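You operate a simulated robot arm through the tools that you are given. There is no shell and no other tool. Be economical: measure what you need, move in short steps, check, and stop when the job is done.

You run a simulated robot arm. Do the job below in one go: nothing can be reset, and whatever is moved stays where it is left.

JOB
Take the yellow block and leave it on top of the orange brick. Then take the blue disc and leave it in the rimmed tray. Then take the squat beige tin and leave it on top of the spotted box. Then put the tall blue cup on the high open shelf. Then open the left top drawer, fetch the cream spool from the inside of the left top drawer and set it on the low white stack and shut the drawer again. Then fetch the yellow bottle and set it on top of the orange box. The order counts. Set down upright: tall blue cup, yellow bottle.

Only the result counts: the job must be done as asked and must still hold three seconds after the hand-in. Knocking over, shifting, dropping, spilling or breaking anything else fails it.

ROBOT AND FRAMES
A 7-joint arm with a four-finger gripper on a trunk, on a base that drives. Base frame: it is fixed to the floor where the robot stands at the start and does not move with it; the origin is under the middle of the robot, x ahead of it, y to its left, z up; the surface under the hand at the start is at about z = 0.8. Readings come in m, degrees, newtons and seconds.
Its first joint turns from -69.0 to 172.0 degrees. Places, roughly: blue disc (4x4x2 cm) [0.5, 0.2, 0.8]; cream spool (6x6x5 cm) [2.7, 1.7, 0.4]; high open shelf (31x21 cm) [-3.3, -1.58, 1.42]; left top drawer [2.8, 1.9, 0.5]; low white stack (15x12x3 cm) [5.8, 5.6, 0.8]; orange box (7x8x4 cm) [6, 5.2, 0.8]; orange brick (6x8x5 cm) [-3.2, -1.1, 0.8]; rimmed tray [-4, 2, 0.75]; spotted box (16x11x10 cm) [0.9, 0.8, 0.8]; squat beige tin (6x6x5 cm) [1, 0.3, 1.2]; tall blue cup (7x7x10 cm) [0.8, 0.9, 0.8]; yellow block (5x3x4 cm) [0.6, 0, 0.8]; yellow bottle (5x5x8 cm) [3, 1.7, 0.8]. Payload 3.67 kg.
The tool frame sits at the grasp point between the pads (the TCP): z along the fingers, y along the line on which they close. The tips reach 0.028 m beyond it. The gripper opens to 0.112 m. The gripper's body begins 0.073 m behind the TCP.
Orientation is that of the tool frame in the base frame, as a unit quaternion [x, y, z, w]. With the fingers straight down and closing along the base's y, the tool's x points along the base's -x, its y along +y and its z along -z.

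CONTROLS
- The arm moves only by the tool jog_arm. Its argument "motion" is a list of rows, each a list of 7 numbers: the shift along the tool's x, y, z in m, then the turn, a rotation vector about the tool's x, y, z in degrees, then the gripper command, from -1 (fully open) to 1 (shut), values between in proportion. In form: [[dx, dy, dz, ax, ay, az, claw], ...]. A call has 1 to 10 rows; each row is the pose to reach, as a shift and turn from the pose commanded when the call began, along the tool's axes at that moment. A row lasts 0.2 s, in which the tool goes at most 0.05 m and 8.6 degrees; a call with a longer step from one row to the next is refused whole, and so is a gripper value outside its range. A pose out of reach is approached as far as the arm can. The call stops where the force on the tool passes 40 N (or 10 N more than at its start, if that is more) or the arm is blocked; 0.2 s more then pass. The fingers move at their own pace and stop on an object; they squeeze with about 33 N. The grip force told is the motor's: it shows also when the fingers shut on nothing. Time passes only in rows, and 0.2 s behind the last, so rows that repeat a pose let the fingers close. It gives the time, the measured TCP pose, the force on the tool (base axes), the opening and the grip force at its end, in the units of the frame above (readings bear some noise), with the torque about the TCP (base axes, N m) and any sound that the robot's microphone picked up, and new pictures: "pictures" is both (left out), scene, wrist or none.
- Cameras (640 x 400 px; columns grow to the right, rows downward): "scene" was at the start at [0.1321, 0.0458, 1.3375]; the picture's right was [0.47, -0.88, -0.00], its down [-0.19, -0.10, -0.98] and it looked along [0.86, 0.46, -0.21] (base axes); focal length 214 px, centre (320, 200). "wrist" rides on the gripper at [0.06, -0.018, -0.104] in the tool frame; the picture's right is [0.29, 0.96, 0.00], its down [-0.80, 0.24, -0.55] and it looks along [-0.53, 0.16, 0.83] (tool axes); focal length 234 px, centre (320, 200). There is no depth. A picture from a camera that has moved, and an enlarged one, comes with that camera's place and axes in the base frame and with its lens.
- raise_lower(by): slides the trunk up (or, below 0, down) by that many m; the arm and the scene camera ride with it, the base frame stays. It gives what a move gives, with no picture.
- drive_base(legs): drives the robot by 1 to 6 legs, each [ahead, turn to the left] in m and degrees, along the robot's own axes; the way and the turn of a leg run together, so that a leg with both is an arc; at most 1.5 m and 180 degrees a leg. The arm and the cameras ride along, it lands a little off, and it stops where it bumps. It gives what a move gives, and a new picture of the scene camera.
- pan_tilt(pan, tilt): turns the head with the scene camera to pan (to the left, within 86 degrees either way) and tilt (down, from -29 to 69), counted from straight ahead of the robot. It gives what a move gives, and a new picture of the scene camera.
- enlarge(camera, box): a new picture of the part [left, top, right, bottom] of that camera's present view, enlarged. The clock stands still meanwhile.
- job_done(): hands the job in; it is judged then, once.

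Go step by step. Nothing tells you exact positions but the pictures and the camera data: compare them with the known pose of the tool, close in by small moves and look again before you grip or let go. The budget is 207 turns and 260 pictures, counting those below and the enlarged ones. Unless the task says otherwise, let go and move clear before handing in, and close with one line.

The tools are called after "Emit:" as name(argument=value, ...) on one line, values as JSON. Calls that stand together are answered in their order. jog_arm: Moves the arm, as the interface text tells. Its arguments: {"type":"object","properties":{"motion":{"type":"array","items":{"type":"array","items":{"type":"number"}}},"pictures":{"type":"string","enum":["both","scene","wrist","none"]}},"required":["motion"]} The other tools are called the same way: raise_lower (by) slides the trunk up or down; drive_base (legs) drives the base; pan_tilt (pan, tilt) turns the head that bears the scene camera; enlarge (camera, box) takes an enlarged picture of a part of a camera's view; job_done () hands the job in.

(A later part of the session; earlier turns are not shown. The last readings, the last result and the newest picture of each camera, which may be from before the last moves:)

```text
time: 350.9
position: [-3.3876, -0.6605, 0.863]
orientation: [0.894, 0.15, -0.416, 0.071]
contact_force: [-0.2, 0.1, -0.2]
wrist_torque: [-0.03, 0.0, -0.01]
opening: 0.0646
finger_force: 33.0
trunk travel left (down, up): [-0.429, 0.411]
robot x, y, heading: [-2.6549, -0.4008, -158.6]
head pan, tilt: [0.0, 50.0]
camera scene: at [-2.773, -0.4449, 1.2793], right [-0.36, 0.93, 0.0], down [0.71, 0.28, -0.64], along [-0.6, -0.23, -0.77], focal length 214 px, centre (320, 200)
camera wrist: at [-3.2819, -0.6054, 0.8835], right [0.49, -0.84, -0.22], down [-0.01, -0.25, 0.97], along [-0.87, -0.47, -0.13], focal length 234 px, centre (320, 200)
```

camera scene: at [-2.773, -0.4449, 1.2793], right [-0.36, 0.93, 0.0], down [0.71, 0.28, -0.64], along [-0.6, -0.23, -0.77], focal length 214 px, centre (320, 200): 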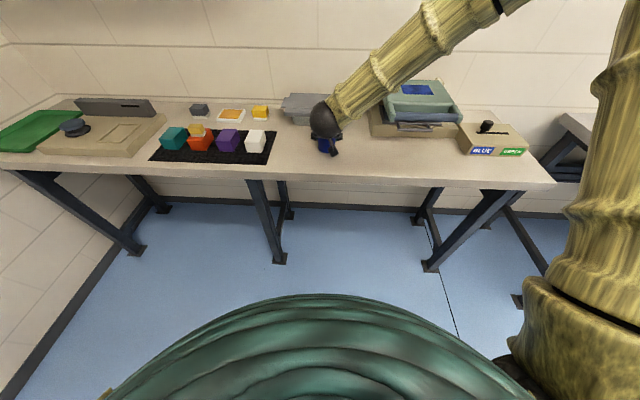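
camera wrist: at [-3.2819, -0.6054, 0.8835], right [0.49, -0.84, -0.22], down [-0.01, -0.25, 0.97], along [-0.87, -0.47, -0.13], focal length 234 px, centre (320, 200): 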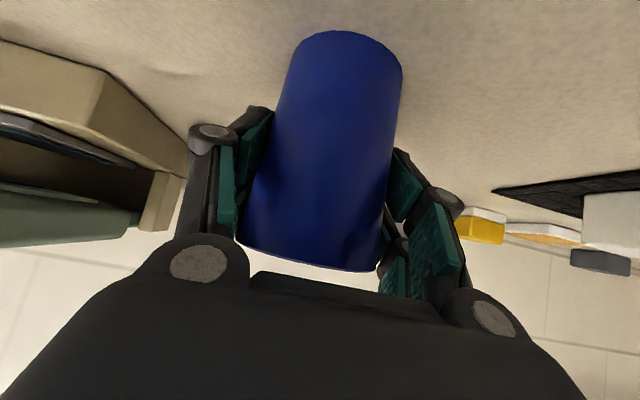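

The cup is re-gripped. I lift it, back away, and move sideways (driving in reverse) until opposite the shelf.

Emit:
jog_arm(motion=[[-0.023, 0, -0.0193, 0, 0, 0, 0.7], [-0.0575, 0, -0.0482, 0, 0, 0, 0.7], [-0.092, 0, -0.077, 0, 0, 0, 0.7], [-0.1265, 0, -0.106, 0, 0, 0, 0.7], [-0.161, 0, -0.135, 0, 0, 0, 0.7]], pictures="none")

Emit:
drive_base(legs=[[-0.3, 0], [0, -121], [-0.98, 0], [0, 122]])

Emit:
raise_lower(by=0.41)

Emit:
pan_tilt(pan=0, tilt=12)

```text
time: 352.1
position: [-3.3869, -0.6585, 1.0753]
orientation: [0.894, 0.15, -0.416, 0.072]
contact_force: [-0.1, 0.4, -0.8]
wrist_torque: [-0.05, 0.0, 0.02]
opening: 0.0647
finger_force: 33.3
trunk travel left (down, up): [-0.429, 0.411]
robot x, y, heading: [-2.6556, -0.4047, -158.7]
head pan, tilt: [0.0, 50.0]
```

```text
time: 369.0
position: [-3.2581, -1.5588, 1.0752]
orientation: [0.891, 0.166, -0.415, 0.079]
contact_force: [1.1, 0.8, -0.7]
wrist_torque: [-0.01, 0.01, 0.01]
opening: 0.0648
finger_force: 33.3
trunk travel left (down, up): [-0.429, 0.411]
robot x, y, heading: [-2.5327, -1.2736, -157.0]
head pan, tilt: [0.0, 50.0]
camera scene: at [-2.6513, -1.3234, 1.2793], right [-0.4, 0.92, 0.0], down [0.7, 0.3, -0.64], along [-0.59, -0.25, -0.77], focal length 214 px, centre (320, 200)
```

scene: 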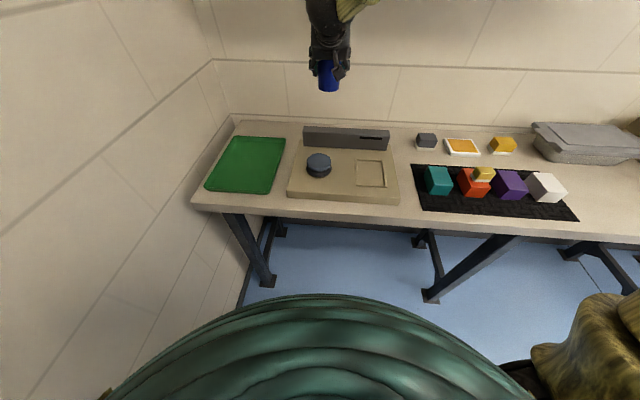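

```text
refused: 0.41 is not a number from -0.4 to 0.4
```

```text
time: 370.0
position: [-3.2587, -1.5592, 1.0741]
orientation: [0.891, 0.166, -0.415, 0.079]
contact_force: [0.3, -0.2, -0.1]
wrist_torque: [-0.01, -0.01, -0.03]
opening: 0.0652
finger_force: 33.1
trunk travel left (down, up): [-0.429, 0.411]
robot x, y, heading: [-2.533, -1.2736, -156.8]
head pan, tilt: [0.0, 12.0]
camera scene: at [-2.6662, -1.3297, 1.3379], right [-0.4, 0.92, 0.0], down [0.19, 0.08, -0.98], along [-0.9, -0.39, -0.21], focal length 214 px, centre (320, 200)
```

scene: 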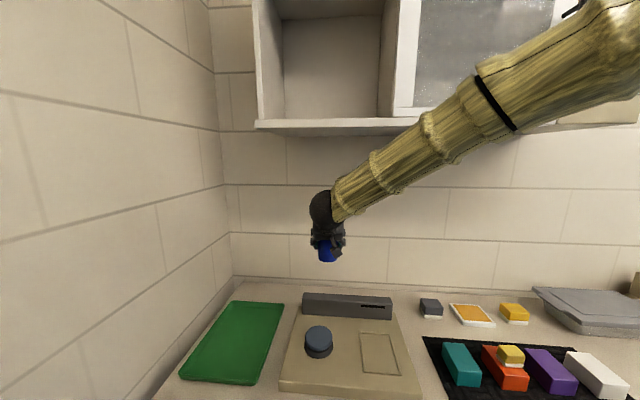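

The arm is beneath the shelf, so I back off 0.35 m before raising the trunk.

Emit:
drive_base(legs=[[-0.35, 0]])

Emit:
raise_lower(by=0.4)

Emit:
jog_arm(motion=[[-0.023, 0, -0.0193, 0, 0, 0, 0.7], [-0.054, 0, -0.045, 0, 0, 0, 0.7]], pictures="scene")

```text
time: 372.3
position: [-2.9327, -1.4236, 1.0743]
orientation: [0.89, 0.169, -0.415, 0.08]
contact_force: [0.7, 0.0, -0.3]
wrist_torque: [0.0, -0.01, -0.01]
opening: 0.0649
finger_force: 33.4
trunk travel left (down, up): [-0.429, 0.411]
robot x, y, heading: [-2.212, -1.1361, -156.4]
head pan, tilt: [0.0, 12.0]
camera scene: at [-2.3421, -1.1899, 1.3381], right [-0.4, 0.92, 0.0], down [0.19, 0.08, -0.98], along [-0.9, -0.39, -0.21], focal length 214 px, centre (320, 200)
```

scene: 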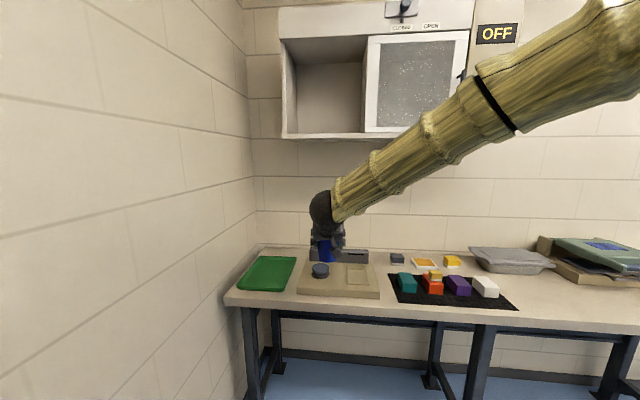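

```text
time: 376.1
position: [-2.9322, -1.424, 1.4741]
orientation: [0.89, 0.169, -0.415, 0.081]
contact_force: [-0.5, -0.5, -0.8]
wrist_torque: [0.01, 0.01, -0.01]
opening: 0.0649
finger_force: 32.9
trunk travel left (down, up): [-0.829, 0.011]
robot x, y, heading: [-2.21, -1.1353, -156.5]
head pan, tilt: [0.0, 12.0]
```

```text
time: 376.7
position: [-2.9327, -1.4205, 1.5437]
orientation: [0.89, 0.169, -0.415, 0.08]
contact_force: [-0.9, 0.5, 0.5]
wrist_torque: [-0.01, 0.01, 0.0]
opening: 0.0654
finger_force: 32.7
trunk travel left (down, up): [-0.829, 0.011]
robot x, y, heading: [-2.2132, -1.1335, -156.3]
head pan, tilt: [0.0, 12.0]
camera scene: at [-2.3435, -1.1884, 1.7379], right [-0.4, 0.92, 0.0], down [0.19, 0.08, -0.98], along [-0.9, -0.39, -0.21], focal length 214 px, centre (320, 200)
```

scene: 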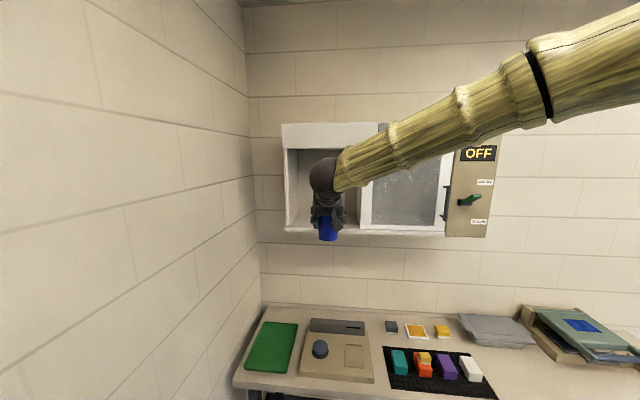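

Cubby spans z 1.42–1.755 with its centre at lat ≈0.23. I drive 0.2 m forward, then look.

Emit:
drive_base(legs=[[0.2, 0]])

Emit:
enlarge(camera="scene", box=[220, 80, 420, 270])

```text
time: 378.4
position: [-3.1204, -1.5022, 1.5424]
orientation: [0.891, 0.168, -0.415, 0.079]
contact_force: [-0.4, -0.2, -0.8]
wrist_torque: [-0.02, 0.0, 0.01]
opening: 0.0648
finger_force: 33.1
trunk travel left (down, up): [-0.829, 0.011]
robot x, y, heading: [-2.3981, -1.2197, -156.4]
head pan, tilt: [0.0, 12.0]
camera scene: at [-2.53, -1.2712, 1.7379], right [-0.4, 0.92, 0.0], down [0.19, 0.08, -0.98], along [-0.9, -0.39, -0.21], focal length 214 px, centre (320, 200)
```

scene: 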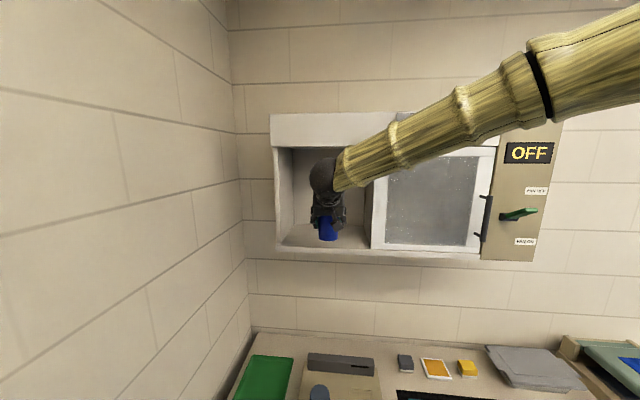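

```text
2.11 times, centred on (320, 175) of scene
camera zoom: at [-2.53, -1.2712, 1.7379], right [-0.4, 0.92, 0.0], down [0.19, 0.08, -0.98], along [-0.9, -0.39, -0.21], focal length 452 px, centre (320, 253)
```

zoom: 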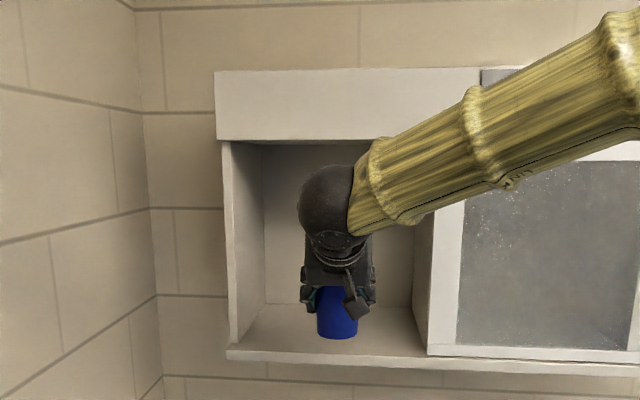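

I insert the cup into the cubby, moving 0.17 m forward and slightly down.

Emit:
jog_arm(motion=[[-0.0193, 0, 0.0292, 0, 0, 0, 0.7], [-0.0386, 0, 0.0585, 0, 0, 0, 0.7], [-0.058, 0.001, 0.0877, 0, 0, 0, 0.7], [-0.0773, 0.001, 0.117, 0, 0, 0, 0.7], [-0.0966, 0.002, 0.1462, 0, 0, 0, 0.7]], pictures="both")

Emit:
enlarge(camera="scene", box=[220, 80, 420, 270])

```text
time: 379.6
position: [-3.2816, -1.5665, 1.5225]
orientation: [0.892, 0.167, -0.414, 0.079]
contact_force: [-0.5, -0.4, -1.1]
wrist_torque: [0.01, -0.04, -0.02]
opening: 0.0649
finger_force: 33.0
trunk travel left (down, up): [-0.829, 0.011]
robot x, y, heading: [-2.3965, -1.2141, -156.3]
head pan, tilt: [0.0, 12.0]
camera scene: at [-2.5313, -1.2719, 1.7377], right [-0.4, 0.92, 0.0], down [0.19, 0.08, -0.98], along [-0.9, -0.39, -0.21], focal length 214 px, centre (320, 200)
camera wrist: at [-3.1793, -1.5074, 1.5434], right [0.52, -0.82, -0.22], down [0.0, -0.25, 0.97], along [-0.85, -0.51, -0.13], focal length 234 px, centre (320, 200)
```

scene: 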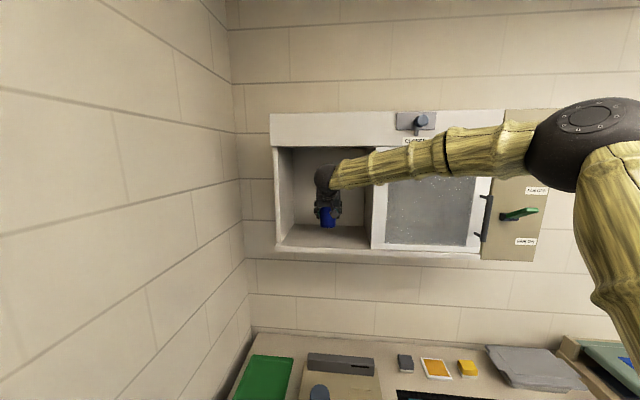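
wrist: 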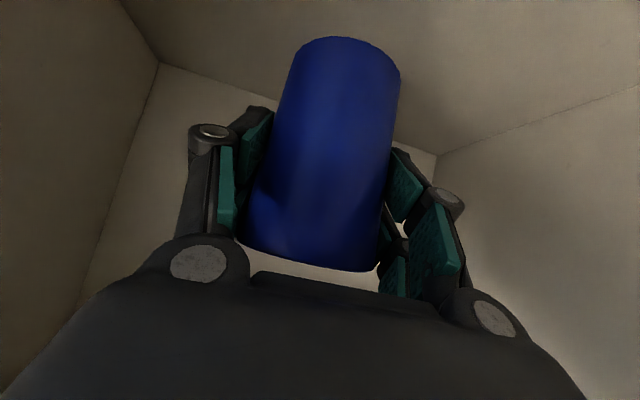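

```text
2.11 times, centred on (320, 175) of scene
camera zoom: at [-2.5313, -1.2719, 1.7377], right [-0.4, 0.92, 0.0], down [0.19, 0.08, -0.98], along [-0.9, -0.39, -0.21], focal length 452 px, centre (320, 253)
```

zoom: 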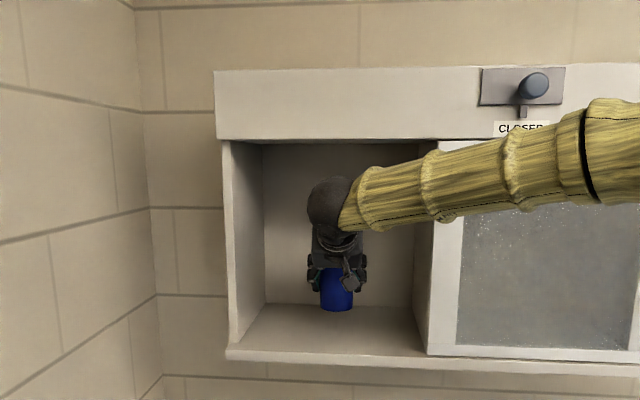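

The cup is inside the cubby. I lower gently until contact.

Emit:
jog_arm(motion=[[0.0115, 0, 0.0097, 0, 0, 0, 0.7], [0.0192, 0, 0.0161, 0, 0, 0, 0.7], [0.023, 0, 0.0193, 0, 0, 0, 0.7], [0.0253, 0, 0.0213, 0, 0, 0, 0.7], [0.0276, 0, 0.0232, 0, 0, 0, 0.7], [0.03, 0, 0.0251, 0, 0, 0, 0.7], [0.0322, 0, 0.027, 0, 0, 0, 0.7], [0.0345, 0, 0.029, 0, 0, 0, 0.7]], pictures="none")

```text
time: 381.4
position: [-3.2805, -1.5663, 1.482]
orientation: [0.89, 0.167, -0.417, 0.08]
contact_force: [-5.2, -2.8, 14.8]
wrist_torque: [0.02, 0.01, -0.03]
opening: 0.0648
finger_force: 32.5
trunk travel left (down, up): [-0.829, 0.011]
robot x, y, heading: [-2.3965, -1.2184, -156.4]
head pan, tilt: [0.0, 12.0]
```

Contact at 1.482. I release and withdraw horizontally.

Emit:
jog_arm(motion=[[-0.001, 0, -0.001, 0, 0, 0, 0.3], [-0.001, 0, -0.001, 0, 0, 0, -0.2], [-0.001, 0, -0.001, 0, 0, 0, -0.6], [-0.001, 0, -0.001, 0, 0, 0, -0.7], [0.018, 0, -0.024, 0, 0, 0, -0.7], [0.037, -0.001, -0.047, 0, 0, 0, -0.7], [0.057, -0.001, -0.07, 0, 0, 0, -0.7], [0.076, -0.002, -0.093, 0, 0, 0, -0.7], [0.0955, -0.002, -0.116, 0, 0, 0, -0.7]], pictures="wrist")

Emit:
drive_base(legs=[[-0.4, 0]])

Emit:
enlarge(camera="scene", box=[220, 80, 420, 270])

```text
time: 383.4
position: [-3.1413, -1.5106, 1.4786]
orientation: [0.891, 0.167, -0.416, 0.079]
contact_force: [0.5, -0.4, -0.7]
wrist_torque: [-0.02, 0.0, 0.02]
opening: 0.0952
finger_force: 0.1
trunk travel left (down, up): [-0.829, 0.011]
robot x, y, heading: [-2.3975, -1.2182, -156.6]
head pan, tilt: [0.0, 12.0]
camera wrist: at [-3.038, -1.4497, 1.4998], right [0.52, -0.82, -0.22], down [0.01, -0.25, 0.97], along [-0.85, -0.51, -0.13], focal length 234 px, centre (320, 200)
```

wrist: 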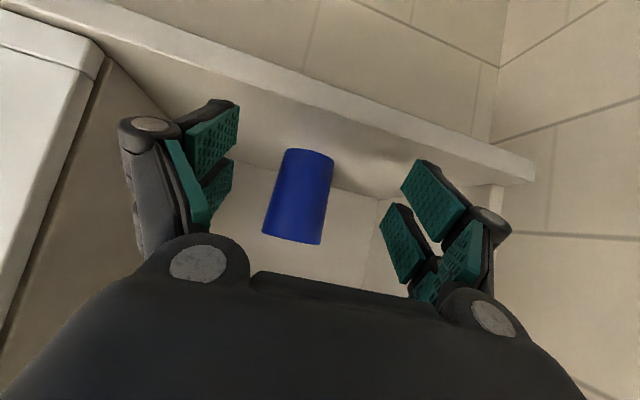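

```text
time: 385.9
position: [-2.7773, -1.3432, 1.4791]
orientation: [0.892, 0.162, -0.416, 0.077]
contact_force: [0.5, -0.5, 0.2]
wrist_torque: [0.02, 0.01, 0.03]
opening: 0.0954
finger_force: 0.1
trunk travel left (down, up): [-0.829, 0.011]
robot x, y, heading: [-2.0286, -1.0585, -156.8]
head pan, tilt: [0.0, 12.0]
camera scene: at [-2.1599, -1.1108, 1.738], right [-0.39, 0.92, 0.0], down [0.19, 0.08, -0.98], along [-0.9, -0.38, -0.21], focal length 214 px, centre (320, 200)
```

scene: 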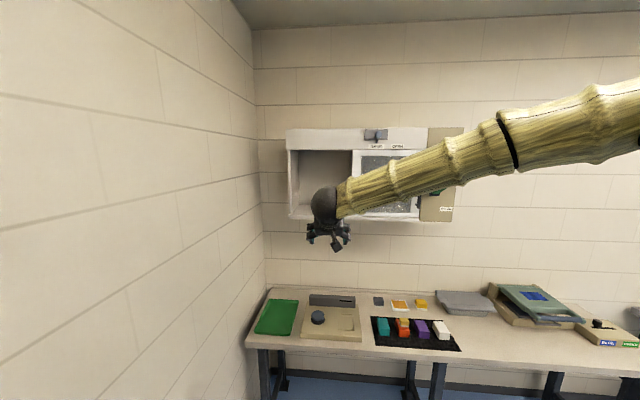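

```text
2.11 times, centred on (320, 175) of scene
camera zoom: at [-2.1599, -1.1108, 1.738], right [-0.39, 0.92, 0.0], down [0.19, 0.08, -0.98], along [-0.9, -0.38, -0.21], focal length 452 px, centre (320, 253)
```

zoom: 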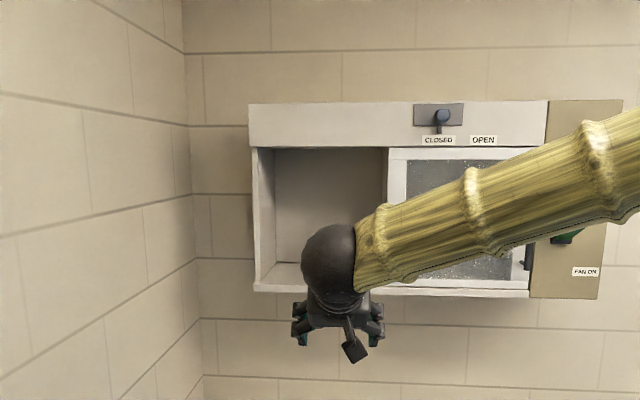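

The cup stands upright in the shelf. Next is the drawer: I bring the tool vertical, retract, lower the trunk, and drive along the left corridor to the second aisle.

Emit:
jog_arm(motion=[[0.0257, 0, -0.0307, 0, 7, 0, -0.3], [0.0514, 0, -0.0614, 0, 14.2, 0, -0.3], [0.077, -0.001, -0.0921, 0, 21.3, 0, -0.3], [0.103, -0.001, -0.1229, 0, 28.5, 0, -0.3], [0.1286, -0.002, -0.1536, 0, 35.6, 0, -0.3], [0.154, -0.002, -0.184, 0, 42.8, 0, -0.3], [0.18, -0.003, -0.215, 0, 50, 0, -0.3]], pictures="none")

Emit:
raise_lower(by=-0.3)

Emit:
drive_base(legs=[[-0.2, 0], [0, -123], [1.45, 0], [1.45, 0], [0.85, 0], [0, -57]])

```text
time: 387.4
position: [-2.5148, -1.2389, 1.4763]
orientation: [0.984, 0.18, 0.001, 0.002]
contact_force: [0.7, 0.4, 0.8]
wrist_torque: [0.01, 0.01, 0.02]
opening: 0.0729
finger_force: 0.0
trunk travel left (down, up): [-0.829, 0.011]
robot x, y, heading: [-2.0282, -1.0563, -157.0]
head pan, tilt: [0.0, 12.0]
```

```text
time: 390.4
position: [-2.5149, -1.2406, 1.1769]
orientation: [0.984, 0.18, 0.001, 0.001]
contact_force: [-0.1, 0.0, -0.2]
wrist_torque: [0.0, 0.01, 0.01]
opening: 0.0729
finger_force: 0.1
trunk travel left (down, up): [-0.529, 0.311]
robot x, y, heading: [-2.0261, -1.0567, -157.2]
head pan, tilt: [0.0, 12.0]
```

```text
time: 417.2
position: [-0.721, 2.8642, 1.176]
orientation: [-0.197, 0.98, 0.002, -0.001]
contact_force: [-0.1, 0.1, 0.3]
wrist_torque: [0.02, -0.03, 0.01]
opening: 0.0729
finger_force: 0.1
trunk travel left (down, up): [-0.529, 0.311]
robot x, y, heading: [-1.2026, 2.6699, 24.9]
head pan, tilt: [0.0, 12.0]
camera scene: at [-1.0724, 2.7287, 1.438], right [0.42, -0.91, 0.0], down [-0.19, -0.09, -0.98], along [0.89, 0.41, -0.21], focal length 214 px, centre (320, 200)
```

scene: 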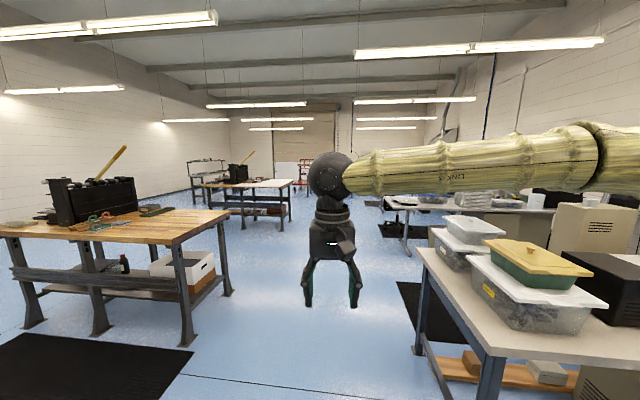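

The corridor ahead is free. I drive 4 m along it and then look into the second aisle.

Emit:
drive_base(legs=[[0, -3], [1.4, 0], [1.4, 0], [1.3, 0], [0, -90]])

```text
time: 441.4
position: [2.8005, 3.7596, 1.1767]
orientation: [0.573, 0.82, 0.001, 0.001]
contact_force: [-0.9, 0.3, -0.5]
wrist_torque: [-0.04, -0.02, 0.0]
opening: 0.0726
finger_force: 0.0
trunk travel left (down, up): [-0.529, 0.311]
robot x, y, heading: [2.6286, 4.2475, -67.7]
head pan, tilt: [0.0, 12.0]
camera scene: at [2.6768, 4.1187, 1.438], right [-0.93, -0.38, 0.0], down [-0.08, 0.19, -0.98], along [0.37, -0.91, -0.21], focal length 214 px, centre (320, 200)
```

scene: 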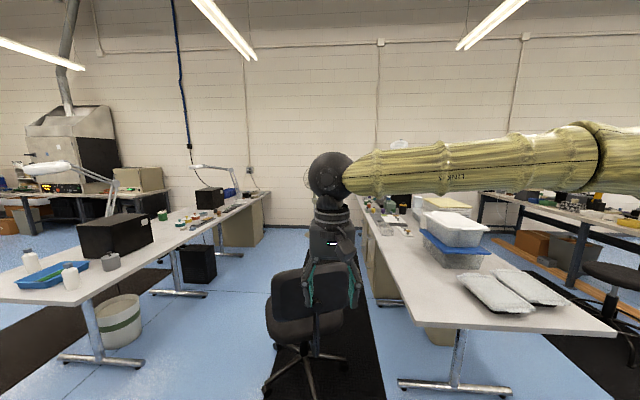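

A chair stands in the aisle, but ~0.75 m is free on the far side of it. I shift over to depth 4.75 and look again before passing.

Emit:
drive_base(legs=[[0, 90], [0.72, 0], [0, -90]])

Emit:
pan_tilt(pan=0, tilt=35)

```text
time: 452.9
position: [3.4793, 4.0256, 1.1764]
orientation: [0.57, 0.821, 0.002, 0.001]
contact_force: [-0.3, 0.4, 0.3]
wrist_torque: [0.0, -0.01, 0.01]
opening: 0.0728
finger_force: 0.1
trunk travel left (down, up): [-0.529, 0.311]
robot x, y, heading: [3.299, 4.5188, -67.2]
head pan, tilt: [0.0, 12.0]
camera scene: at [3.3526, 4.3849, 1.438], right [-0.92, -0.39, 0.0], down [-0.08, 0.19, -0.98], along [0.38, -0.9, -0.21], focal length 214 px, centre (320, 200)
```

scene: 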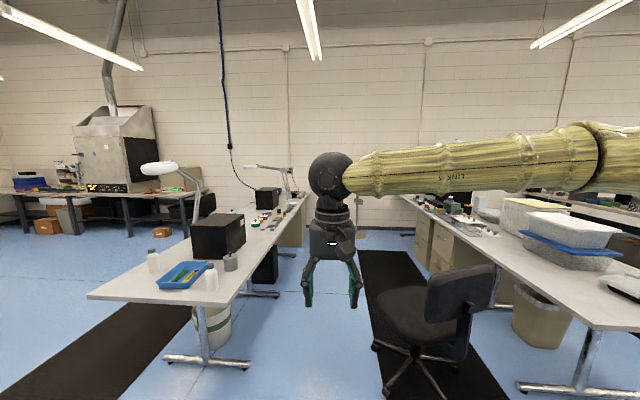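

```text
time: 453.7
position: [3.4791, 4.0268, 1.1769]
orientation: [0.57, 0.822, 0.001, 0.001]
contact_force: [0.3, 0.6, -0.1]
wrist_torque: [0.03, 0.0, 0.02]
opening: 0.0728
finger_force: 0.1
trunk travel left (down, up): [-0.529, 0.311]
robot x, y, heading: [3.3001, 4.5146, -67.6]
head pan, tilt: [0.0, 35.0]
camera scene: at [3.3509, 4.3897, 1.4012], right [-0.92, -0.39, 0.0], down [-0.22, 0.53, -0.82], along [0.32, -0.76, -0.57], focal length 214 px, centre (320, 200)
```

scene: 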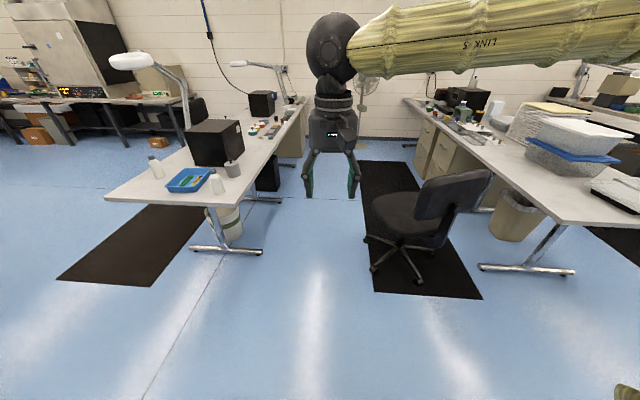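

The passage is about 0.83 m wide with its centre at depth 4.81, and the drawer fronts face this aisle. I drive through in the middle.

Emit:
drive_base(legs=[[0, 2], [1.3, 0], [0, -2], [0.9, 0]])

Emit:
drive_base(legs=[[0, -88]])

```text
time: 465.4
position: [4.3963, 2.0118, 1.176]
orientation: [0.566, 0.824, 0.002, 0.001]
contact_force: [0.5, -0.3, -0.3]
wrist_torque: [0.01, 0.01, -0.01]
opening: 0.0728
finger_force: 0.0
trunk travel left (down, up): [-0.529, 0.311]
robot x, y, heading: [4.2132, 2.4998, -66.9]
head pan, tilt: [0.0, 35.0]
camera scene: at [4.2657, 2.3737, 1.401], right [-0.92, -0.4, 0.0], down [-0.23, 0.53, -0.82], along [0.32, -0.75, -0.57], focal length 214 px, centre (320, 200)
```

scene: 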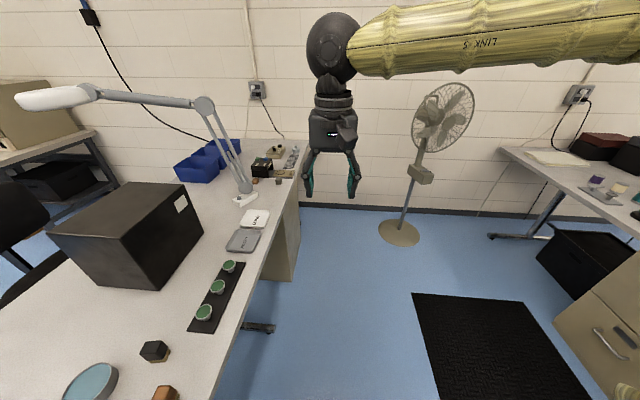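

```text
time: 469.6
position: [3.7303, 2.3005, 1.1766]
orientation: [0.981, 0.196, 0.0, 0.001]
contact_force: [0.3, -0.2, 0.1]
wrist_torque: [0.01, -0.01, -0.05]
opening: 0.0728
finger_force: 0.1
trunk travel left (down, up): [-0.529, 0.311]
robot x, y, heading: [4.2111, 2.5005, -155.0]
head pan, tilt: [0.0, 35.0]
camera scene: at [4.0857, 2.4439, 1.4011], right [-0.42, 0.91, 0.0], down [0.52, 0.24, -0.82], along [-0.74, -0.35, -0.57], focal length 214 px, centre (320, 200)
```

scene: 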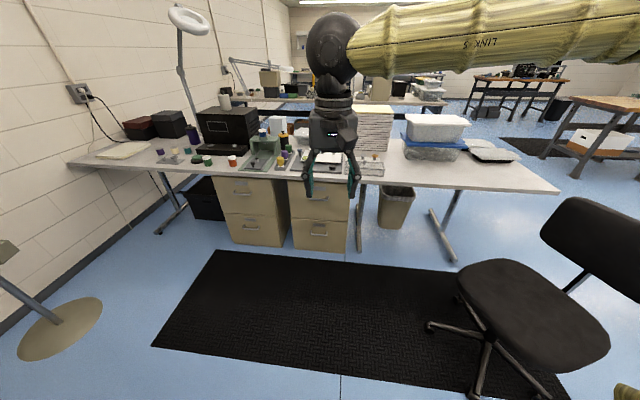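

The pedestal on the right (lat ≈ -0.66) matches the given drawer/spool positions. I raise the hand out of the view and enlarge the drawer fronts.

Emit:
jog_arm(motion=[[0, 0, -0.045, 0, 0, 0, -0.3], [0, 0, -0.09, 0, 0, 0, -0.3], [0, 0, -0.135, 0, 0, 0, -0.3], [0, 0, -0.18, 0, 0, 0, -0.3], [0, 0, -0.225, 0, 0, 0, -0.3], [0, 0, -0.27, 0, 0, 0, -0.3]], pictures="none")

Emit:
enlarge(camera="scene", box=[200, 120, 380, 260])

```text
time: 471.0
position: [3.7282, 2.2997, 1.4487]
orientation: [0.98, 0.197, 0.001, 0.001]
contact_force: [0.3, -0.4, 0.7]
wrist_torque: [0.01, 0.0, -0.02]
opening: 0.0729
finger_force: 0.1
trunk travel left (down, up): [-0.529, 0.311]
robot x, y, heading: [4.2119, 2.4978, -155.1]
head pan, tilt: [0.0, 35.0]
```

```text
2.86 times, centred on (290, 190) of scene
camera zoom: at [4.0865, 2.4432, 1.4011], right [-0.42, 0.91, 0.0], down [0.52, 0.24, -0.82], along [-0.74, -0.34, -0.57], focal length 613 px, centre (406, 229)
```

zoom: 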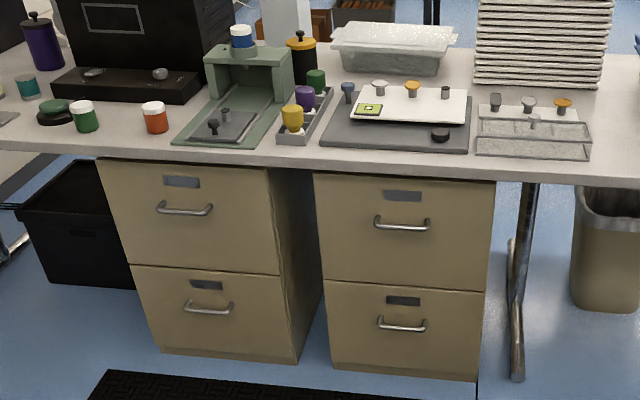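

The drawer handle is a horizontal bar at about (2.97, 1.92, 0.55). I turn the tool to point forward with the fingers closing vertically.

Emit:
jog_arm(motion=[[0, 0, 0, 0, 0, 8.5, 0], [0, 0, 0, 0, 0, 17, 0], [0, 0, 0, 0, 0, 25.5, 0], [0, 0, 0, 0, 0, 34, 0], [0, 0, 0, 0, 0, 42.5, 0], [0, 0, 0, 0, 0, 51, 0], [0, 0, 0, 0, 0, 59.5, 0], [0, 0, 0, 0, 0, 68, 0], [0, 0, 0, 0, 0, 76.5, 0], [0, 0, 0, 0, 0, 85, 0]], pictures="none")

Emit:
jog_arm(motion=[[0, 0.015, 0, -8, 0, 0, 0], [0, 0.03, 0, -16, 0, 0, 0], [0, 0.045, 0, -24, 0, 0, 0], [0, 0.06, 0, -32, 0, 0, 0], [0, 0.075, 0, -40, 0, 0, 0], [0, 0.09, 0, -48, 0, 0, 0], [0, 0.105, 0, -56, 0, 0, 0], [0, 0.12, 0, -64, 0, 0, 0], [0, 0.135, 0, -72, 0, 0, 0], [0, 0.15, 0, -80, 0, 0, 0]], pictures="none")

Emit:
raise_lower(by=-0.4)

```text
time: 473.2
position: [3.7301, 2.3004, 1.4468]
orientation: [0.856, -0.518, 0.001, 0.002]
contact_force: [0.0, -0.7, 0.6]
wrist_torque: [0.0, 0.03, 0.01]
opening: 0.0562
finger_force: 0.0
trunk travel left (down, up): [-0.529, 0.311]
robot x, y, heading: [4.2126, 2.5027, -155.1]
head pan, tilt: [0.0, 35.0]
```

```text
time: 475.4
position: [3.5983, 2.2308, 1.4456]
orientation: [0.654, -0.397, -0.332, 0.552]
contact_force: [0.5, 0.3, -0.8]
wrist_torque: [0.0, 0.02, 0.0]
opening: 0.0559
finger_force: 0.1
trunk travel left (down, up): [-0.529, 0.311]
robot x, y, heading: [4.2138, 2.4982, -155.0]
head pan, tilt: [0.0, 35.0]
```

```text
time: 479.2
position: [3.5985, 2.2306, 1.0469]
orientation: [0.655, -0.397, -0.331, 0.551]
contact_force: [1.2, 0.0, 0.2]
wrist_torque: [-0.04, 0.0, -0.01]
opening: 0.0561
finger_force: 0.0
trunk travel left (down, up): [-0.129, 0.711]
robot x, y, heading: [4.2105, 2.5029, -155.2]
head pan, tilt: [0.0, 35.0]
```

Pose is good (pointing forward, 10° down). I lower to handle height, straighten the yaw, align heading with the drawer normal, and drive closer.

Emit:
raise_lower(by=-0.125)

Emit:
jog_arm(motion=[[0, -0.044, 0.0077, 0, -0.6, 0, 0], [0, -0.088, 0.0155, 0, -1.2, 0, 0], [0, -0.132, 0.0232, 0, -1.8, 0, 0], [0, -0.176, 0.031, 0, -2.4, 0, 0], [0, -0.22, 0.0387, 0, -3, 0, 0], [0, -0.264, 0.0464, 0, -3, 0, 0], [0, -0.308, 0.0542, 0, -3, 0, 0], [0, -0.35, 0.0616, 0, -3, 0, 0]], pictures="none")

Emit:
drive_base(legs=[[0, -3], [0.42, 0]])

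```text
time: 480.8
position: [3.5985, 2.2315, 0.9224]
orientation: [0.655, -0.397, -0.331, 0.551]
contact_force: [0.2, -0.7, 0.3]
wrist_torque: [0.03, 0.01, 0.02]
opening: 0.0561
finger_force: 0.0
trunk travel left (down, up): [-0.004, 0.836]
robot x, y, heading: [4.2079, 2.4982, -155.3]
head pan, tilt: [0.0, 35.0]
```

```text
time: 482.6
position: [3.5991, 2.2305, 0.5659]
orientation: [0.645, -0.411, -0.349, 0.541]
contact_force: [0.2, 0.9, 0.6]
wrist_torque: [0.03, 0.03, 0.04]
opening: 0.0559
finger_force: 0.1
trunk travel left (down, up): [-0.004, 0.836]
robot x, y, heading: [4.2114, 2.5014, -155.1]
head pan, tilt: [0.0, 35.0]
```

```text
time: 485.5
position: [3.1975, 2.1091, 0.5649]
orientation: [0.635, -0.428, -0.363, 0.531]
contact_force: [0.1, 0.1, -0.1]
wrist_torque: [0.0, 0.04, 0.0]
opening: 0.056
finger_force: 0.1
trunk travel left (down, up): [-0.004, 0.836]
robot x, y, heading: [3.8247, 2.3463, -158.2]
head pan, tilt: [0.0, 35.0]
camera scene: at [3.6948, 2.2947, 0.8761], right [-0.37, 0.93, 0.0], down [0.53, 0.21, -0.82], along [-0.76, -0.3, -0.57], focal length 214 px, centre (320, 200)
```

scene: 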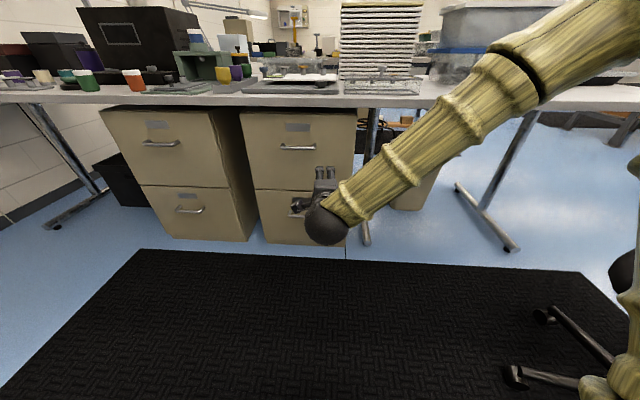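

Handle bar is at lat -0.664, z ≈0.577, depth ≈3.52. I align with it and move closer.

Emit:
jog_arm(motion=[[0.023, 0.0085, 0.0315, 0, 0, 0, 0], [0.046, 0.017, 0.063, 0, 0, 0, 0], [0.069, 0.0255, 0.0945, 0, 0, 0, 0], [0.092, 0.034, 0.126, 0, 0, 0, 0]], pictures="both")

Emit:
enlarge(camera="scene", box=[230, 90, 390, 230])

```text
time: 486.5
position: [3.1101, 1.9755, 0.5776]
orientation: [0.635, -0.429, -0.363, 0.531]
contact_force: [-0.3, 0.2, -0.8]
wrist_torque: [0.01, -0.03, 0.0]
opening: 0.0562
finger_force: 0.1
trunk travel left (down, up): [-0.004, 0.836]
robot x, y, heading: [3.8226, 2.345, -158.1]
head pan, tilt: [0.0, 35.0]
camera scene: at [3.6949, 2.295, 0.8761], right [-0.37, 0.93, 0.0], down [0.53, 0.21, -0.82], along [-0.76, -0.3, -0.57], focal length 214 px, centre (320, 200)
camera wrist: at [3.2298, 1.9579, 0.5776], right [-0.05, -0.33, 0.94], down [0.18, 0.93, 0.34], along [-0.98, 0.18, 0.02], focal length 234 px, centre (320, 200)
```

scene: 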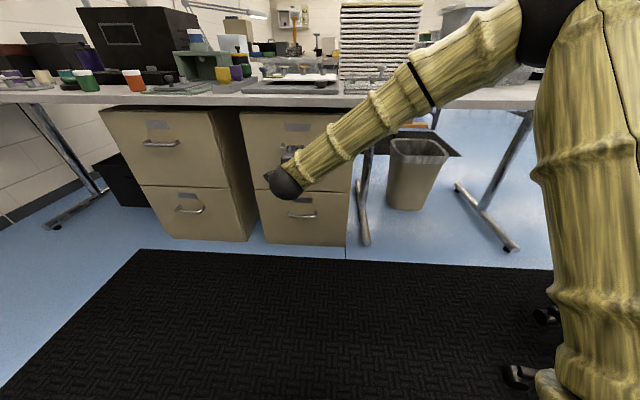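
wrist: 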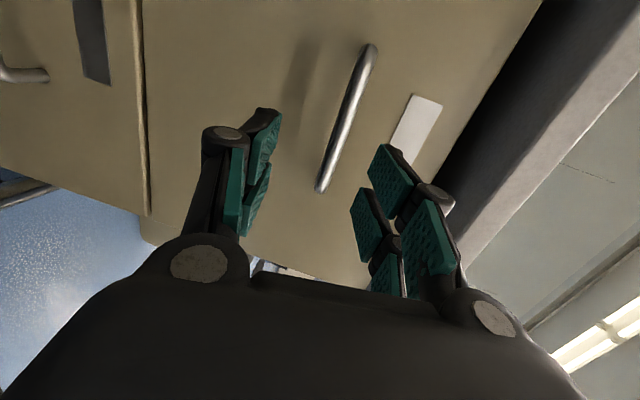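

```text
2.86 times, centred on (310, 160) of scene
camera zoom: at [3.6949, 2.295, 0.8761], right [-0.37, 0.93, 0.0], down [0.53, 0.21, -0.82], along [-0.76, -0.3, -0.57], focal length 613 px, centre (349, 314)
```

zoom: 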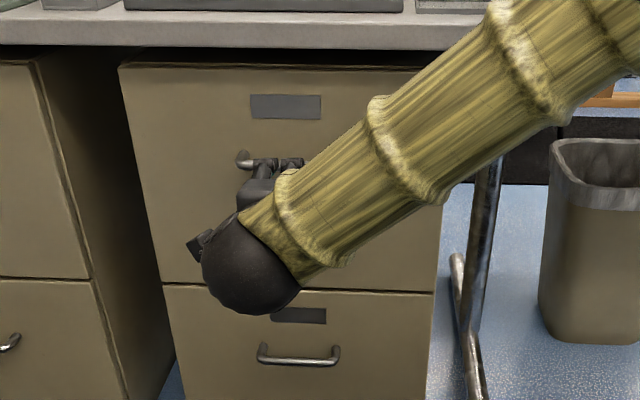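

The bar is at (3.02, 1.922, 0.579), nicely centred vertically. I advance 9 cm and close on it.

Emit:
jog_arm(motion=[[0, 0.007, 0.035, 0, 0, 0, 0], [0, 0.013, 0.065, 0, 0, 0, 0], [0, 0.0165, 0.082, 0, 0, 0, 0], [0, 0.018, 0.09, 0, 0, 0, 0], [0, 0.018, 0.09, 0, 0, 0, 0.5], [0, 0.018, 0.09, 0, 0, 0, 1], [0, 0.018, 0.09, 0, 0, 0, 1]], pictures="wrist")

```text
time: 488.1
position: [3.0253, 1.9413, 0.5784]
orientation: [0.635, -0.43, -0.363, 0.53]
contact_force: [-1.5, -1.9, -0.3]
wrist_torque: [-2.12, -0.67, -0.39]
opening: 0.0134
finger_force: 44.6
trunk travel left (down, up): [-0.004, 0.836]
robot x, y, heading: [3.8212, 2.3441, -158.4]
head pan, tilt: [0.0, 35.0]
camera wrist: at [3.1452, 1.9236, 0.5787], right [-0.05, -0.33, 0.94], down [0.18, 0.93, 0.34], along [-0.98, 0.18, 0.02], focal length 234 px, centre (320, 200)
```

wrist: 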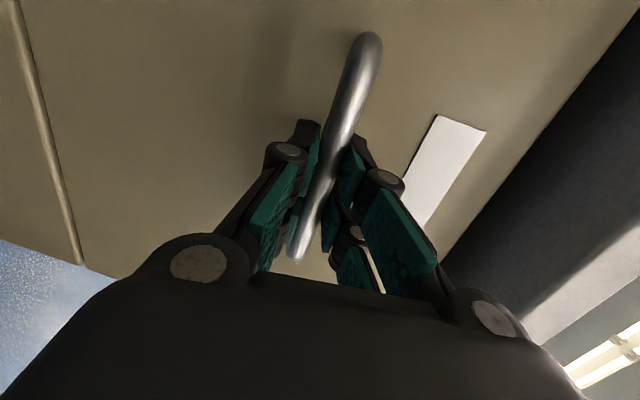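

Bar gripped. I pull 0.1 m with the arm first.

Emit:
jog_arm(motion=[[0, -0.0035, -0.0197, 0, 0, 0, 1], [0, -0.007, -0.0394, 0, 0, 0, 1], [0, -0.0104, -0.059, 0, 0, 0, 1], [0, -0.0139, -0.0788, 0, 0, 0, 1], [0, -0.0173, -0.0985, 0, 0, 0, 1]], pictures="wrist")

```text
time: 489.1
position: [3.0965, 1.9635, 0.5789]
orientation: [0.637, -0.426, -0.361, 0.532]
contact_force: [2.9, -9.0, -3.6]
wrist_torque: [-2.42, -0.61, 0.96]
opening: 0.0133
finger_force: 44.6
trunk travel left (down, up): [-0.004, 0.836]
robot x, y, heading: [3.8213, 2.3434, -157.7]
head pan, tilt: [0.0, 35.0]
stopped in row 4: the force on the tool passed its limit at 43 N (the readings are from after the stop); the commanded pose is now the measured one
camera wrist: at [3.2164, 1.9482, 0.5787], right [-0.04, -0.33, 0.94], down [0.17, 0.93, 0.34], along [-0.99, 0.17, 0.02], focal length 234 px, centre (320, 200)
```

wrist: 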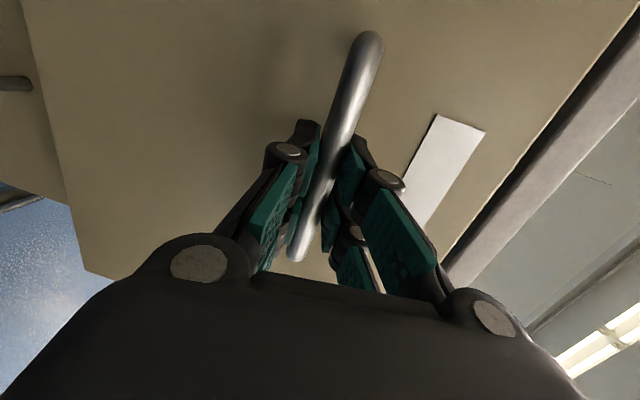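

The drawer slides out, along a direction nearer 18°. I continue pulling along that line.

Emit:
jog_arm(motion=[[0.0012, -0.0035, -0.0197, 0, 0, 0, 1], [0.0025, -0.007, -0.0393, 0, 0, 0, 1], [0.0037, -0.0104, -0.059, 0, 0, 0, 1], [0.005, -0.0139, -0.0786, 0, 0, 0, 1], [0.0062, -0.0173, -0.0983, 0, 0, 0, 1], [0.0075, -0.0208, -0.118, 0, 0, 0, 1], [0.0087, -0.0243, -0.1376, 0, 0, 0, 1], [0.01, -0.0278, -0.1573, 0, 0, 0, 1], [0.0112, -0.0312, -0.177, 0, 0, 0, 1], [0.0125, -0.0347, -0.1966, 0, 0, 0, 1]], pictures="scene")

```text
time: 491.2
position: [3.2716, 2.0199, 0.5787]
orientation: [0.637, -0.425, -0.359, 0.534]
contact_force: [-1.4, -4.1, -2.6]
wrist_torque: [-2.35, -0.64, 0.77]
opening: 0.0135
finger_force: 44.5
trunk travel left (down, up): [-0.004, 0.836]
robot x, y, heading: [3.8218, 2.3414, -158.0]
head pan, tilt: [0.0, 35.0]
stopped in row 10: the force on the tool passed its limit at 41 N (the readings are from after the stop); the commanded pose is now the measured one
camera scene: at [3.695, 2.2936, 0.8759], right [-0.38, 0.93, 0.0], down [0.53, 0.22, -0.82], along [-0.76, -0.31, -0.57], focal length 214 px, centre (320, 200)
```

scene: 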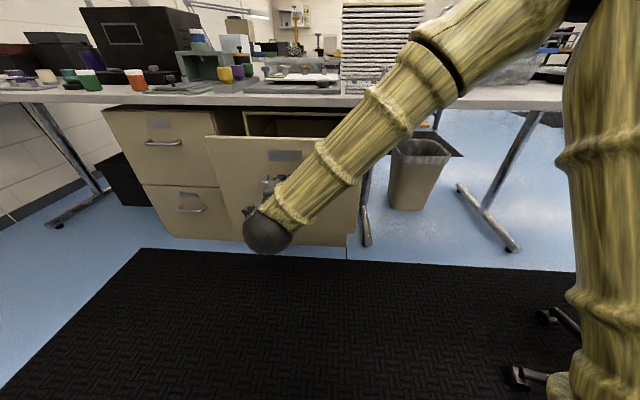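

Emit:
jog_arm(motion=[[0.0014, -0.0033, -0.0184, 0, 0, 0, 1], [0.0029, -0.0065, -0.0369, 0, 0, 0, 1], [0.0043, -0.0098, -0.0553, 0, 0, 0, 1], [0.0058, -0.013, -0.0738, 0, 0, 0, 1], [0.0072, -0.0163, -0.0922, 0, 0, 0, 1], [0.0086, -0.0195, -0.1106, 0, 0, 0, 1], [0.0101, -0.0228, -0.129, 0, 0, 0, 1], [0.0115, -0.026, -0.1475, 0, 0, 0, 1]], pictures="none")

```text
time: 493.0
position: [3.4129, 2.0676, 0.5792]
orientation: [0.636, -0.425, -0.36, 0.534]
contact_force: [4.2, -12.4, 0.6]
wrist_torque: [-2.09, -0.6, 0.27]
opening: 0.0135
finger_force: 45.0
trunk travel left (down, up): [-0.004, 0.836]
robot x, y, heading: [3.8235, 2.3393, -158.2]
head pan, tilt: [0.0, 35.0]
```

The drawer is out ~0.41 m. I release the handle, back off, and raise the trunk to look inside.

Emit:
jog_arm(motion=[[0, 0, 0, 0, 0, 0, 0.6], [0, 0, 0, 0, 0, 0, 0.2], [0, 0, 0, 0, 0, 0, -0.1], [0, 0, 0, 0, 0, 0, -0.1]], pictures="none")

Emit:
drive_base(legs=[[-0.3, 0]])

Emit:
raise_lower(by=0.4)

Emit:
raise_lower(by=0.2)

Emit:
pan_tilt(pan=0, tilt=50)

```text
time: 494.0
position: [3.4126, 2.068, 0.578]
orientation: [0.636, -0.425, -0.361, 0.533]
contact_force: [0.1, 0.4, 0.3]
wrist_torque: [-0.02, 0.0, 0.0]
opening: 0.0616
finger_force: 0.0
trunk travel left (down, up): [-0.004, 0.836]
robot x, y, heading: [3.8218, 2.3449, -157.8]
head pan, tilt: [0.0, 35.0]
```

```text
time: 496.0
position: [3.6864, 2.1811, 0.5782]
orientation: [0.636, -0.426, -0.361, 0.532]
contact_force: [-0.8, 1.0, -0.3]
wrist_torque: [0.03, -0.04, 0.0]
opening: 0.0617
finger_force: 0.1
trunk travel left (down, up): [-0.004, 0.836]
robot x, y, heading: [4.1022, 2.453, -158.5]
head pan, tilt: [0.0, 35.0]
camera scene: at [3.9704, 2.4054, 0.8761], right [-0.37, 0.93, 0.0], down [0.53, 0.21, -0.82], along [-0.76, -0.3, -0.57], focal length 214 px, centre (320, 200)
```

scene: 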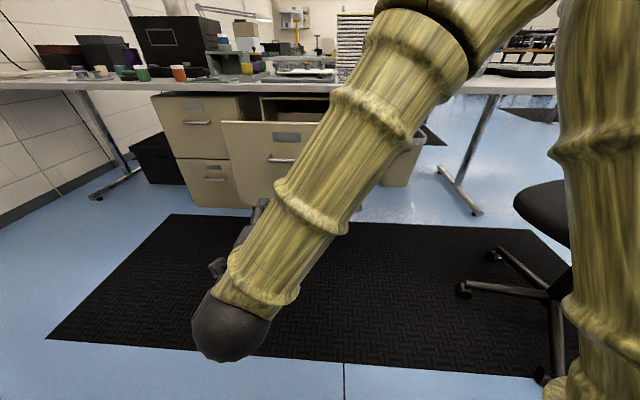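

```text
time: 499.9
position: [3.6866, 2.1807, 0.9779]
orientation: [0.636, -0.426, -0.361, 0.532]
contact_force: [0.2, 0.2, 0.2]
wrist_torque: [0.0, -0.03, 0.05]
opening: 0.0614
finger_force: 0.1
trunk travel left (down, up): [-0.404, 0.436]
robot x, y, heading: [4.0999, 2.4529, -158.3]
head pan, tilt: [0.0, 35.0]
```

```text
time: 502.0
position: [3.6875, 2.18, 1.1788]
orientation: [0.636, -0.426, -0.361, 0.532]
contact_force: [-0.4, 0.2, -0.4]
wrist_torque: [0.0, -0.01, -0.03]
opening: 0.0616
finger_force: 0.0
trunk travel left (down, up): [-0.604, 0.236]
robot x, y, heading: [4.1019, 2.4573, -158.0]
head pan, tilt: [0.0, 35.0]
```

```text
time: 502.8
position: [3.6877, 2.18, 1.179]
orientation: [0.636, -0.426, -0.361, 0.532]
contact_force: [0.3, 0.5, 0.2]
wrist_torque: [0.01, 0.04, 0.01]
opening: 0.0616
finger_force: 0.0
trunk travel left (down, up): [-0.604, 0.236]
robot x, y, heading: [4.1006, 2.4537, -158.2]
head pan, tilt: [0.0, 50.0]
camera scene: at [3.9805, 2.4095, 1.4544], right [-0.37, 0.93, 0.0], down [0.71, 0.28, -0.64], along [-0.6, -0.24, -0.77], focal length 214 px, centre (320, 200)
```

scene: 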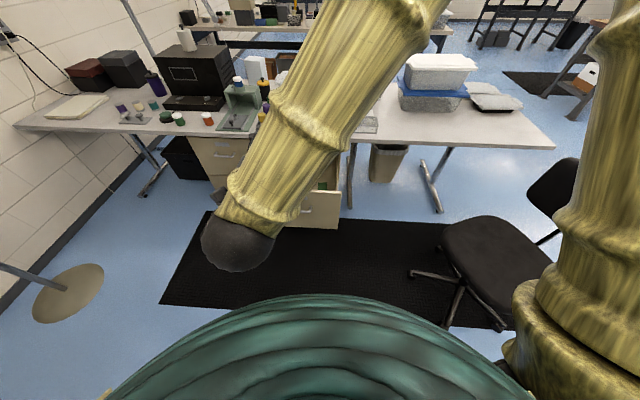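

The arm hides the drawer. I turn the tool back to vertical and drive a bit forward so that the wrist camera can look in.

Emit:
jog_arm(motion=[[0, 0, 0, 8, 0, 0, -0.3], [0, 0, 0, 16, 0, 0, -0.3], [0, 0, 0, 24, 0, 0, -0.3], [0, 0, 0, 32, 0, 0, -0.3], [0, 0, 0, 40, 0, 0, -0.3], [0, 0, 0, 48, 0, 0, -0.3], [0, 0, 0, 56, 0, 0, -0.3], [0, 0, 0, 64, 0, 0, -0.3], [0, 0, 0, 72, 0, 0, -0.3], [0, 0, 0, 80, 0, 0, -0.3]], pictures="none")

Emit:
drive_base(legs=[[0.28, 0]])

```text
time: 505.0
position: [3.6855, 2.1804, 1.1782]
orientation: [0.83, -0.558, -0.003, -0.002]
contact_force: [0.8, -0.3, 0.1]
wrist_torque: [-0.01, -0.04, 0.0]
opening: 0.0726
finger_force: 0.0
trunk travel left (down, up): [-0.604, 0.236]
robot x, y, heading: [4.0982, 2.4546, -158.2]
head pan, tilt: [0.0, 50.0]
```

```text
time: 506.9
position: [3.4255, 2.077, 1.1771]
orientation: [0.829, -0.559, -0.002, -0.002]
contact_force: [-0.4, -0.3, 0.3]
wrist_torque: [-0.01, -0.03, -0.01]
opening: 0.0726
finger_force: 0.1
trunk travel left (down, up): [-0.604, 0.236]
robot x, y, heading: [3.8419, 2.3519, -158.2]
head pan, tilt: [0.0, 50.0]
camera scene: at [3.7187, 2.3053, 1.4542], right [-0.37, 0.93, 0.0], down [0.71, 0.28, -0.64], along [-0.6, -0.24, -0.77], focal length 214 px, centre (320, 200)
```

scene: 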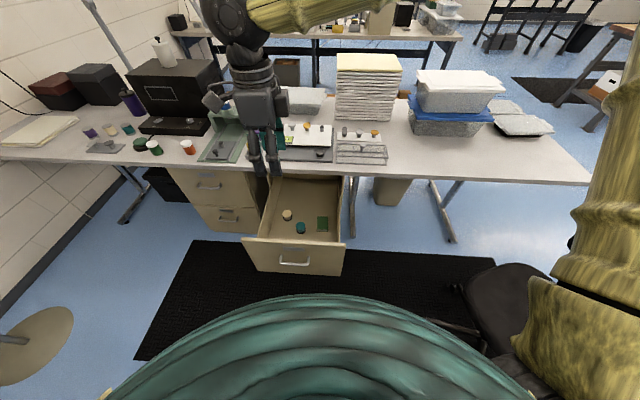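

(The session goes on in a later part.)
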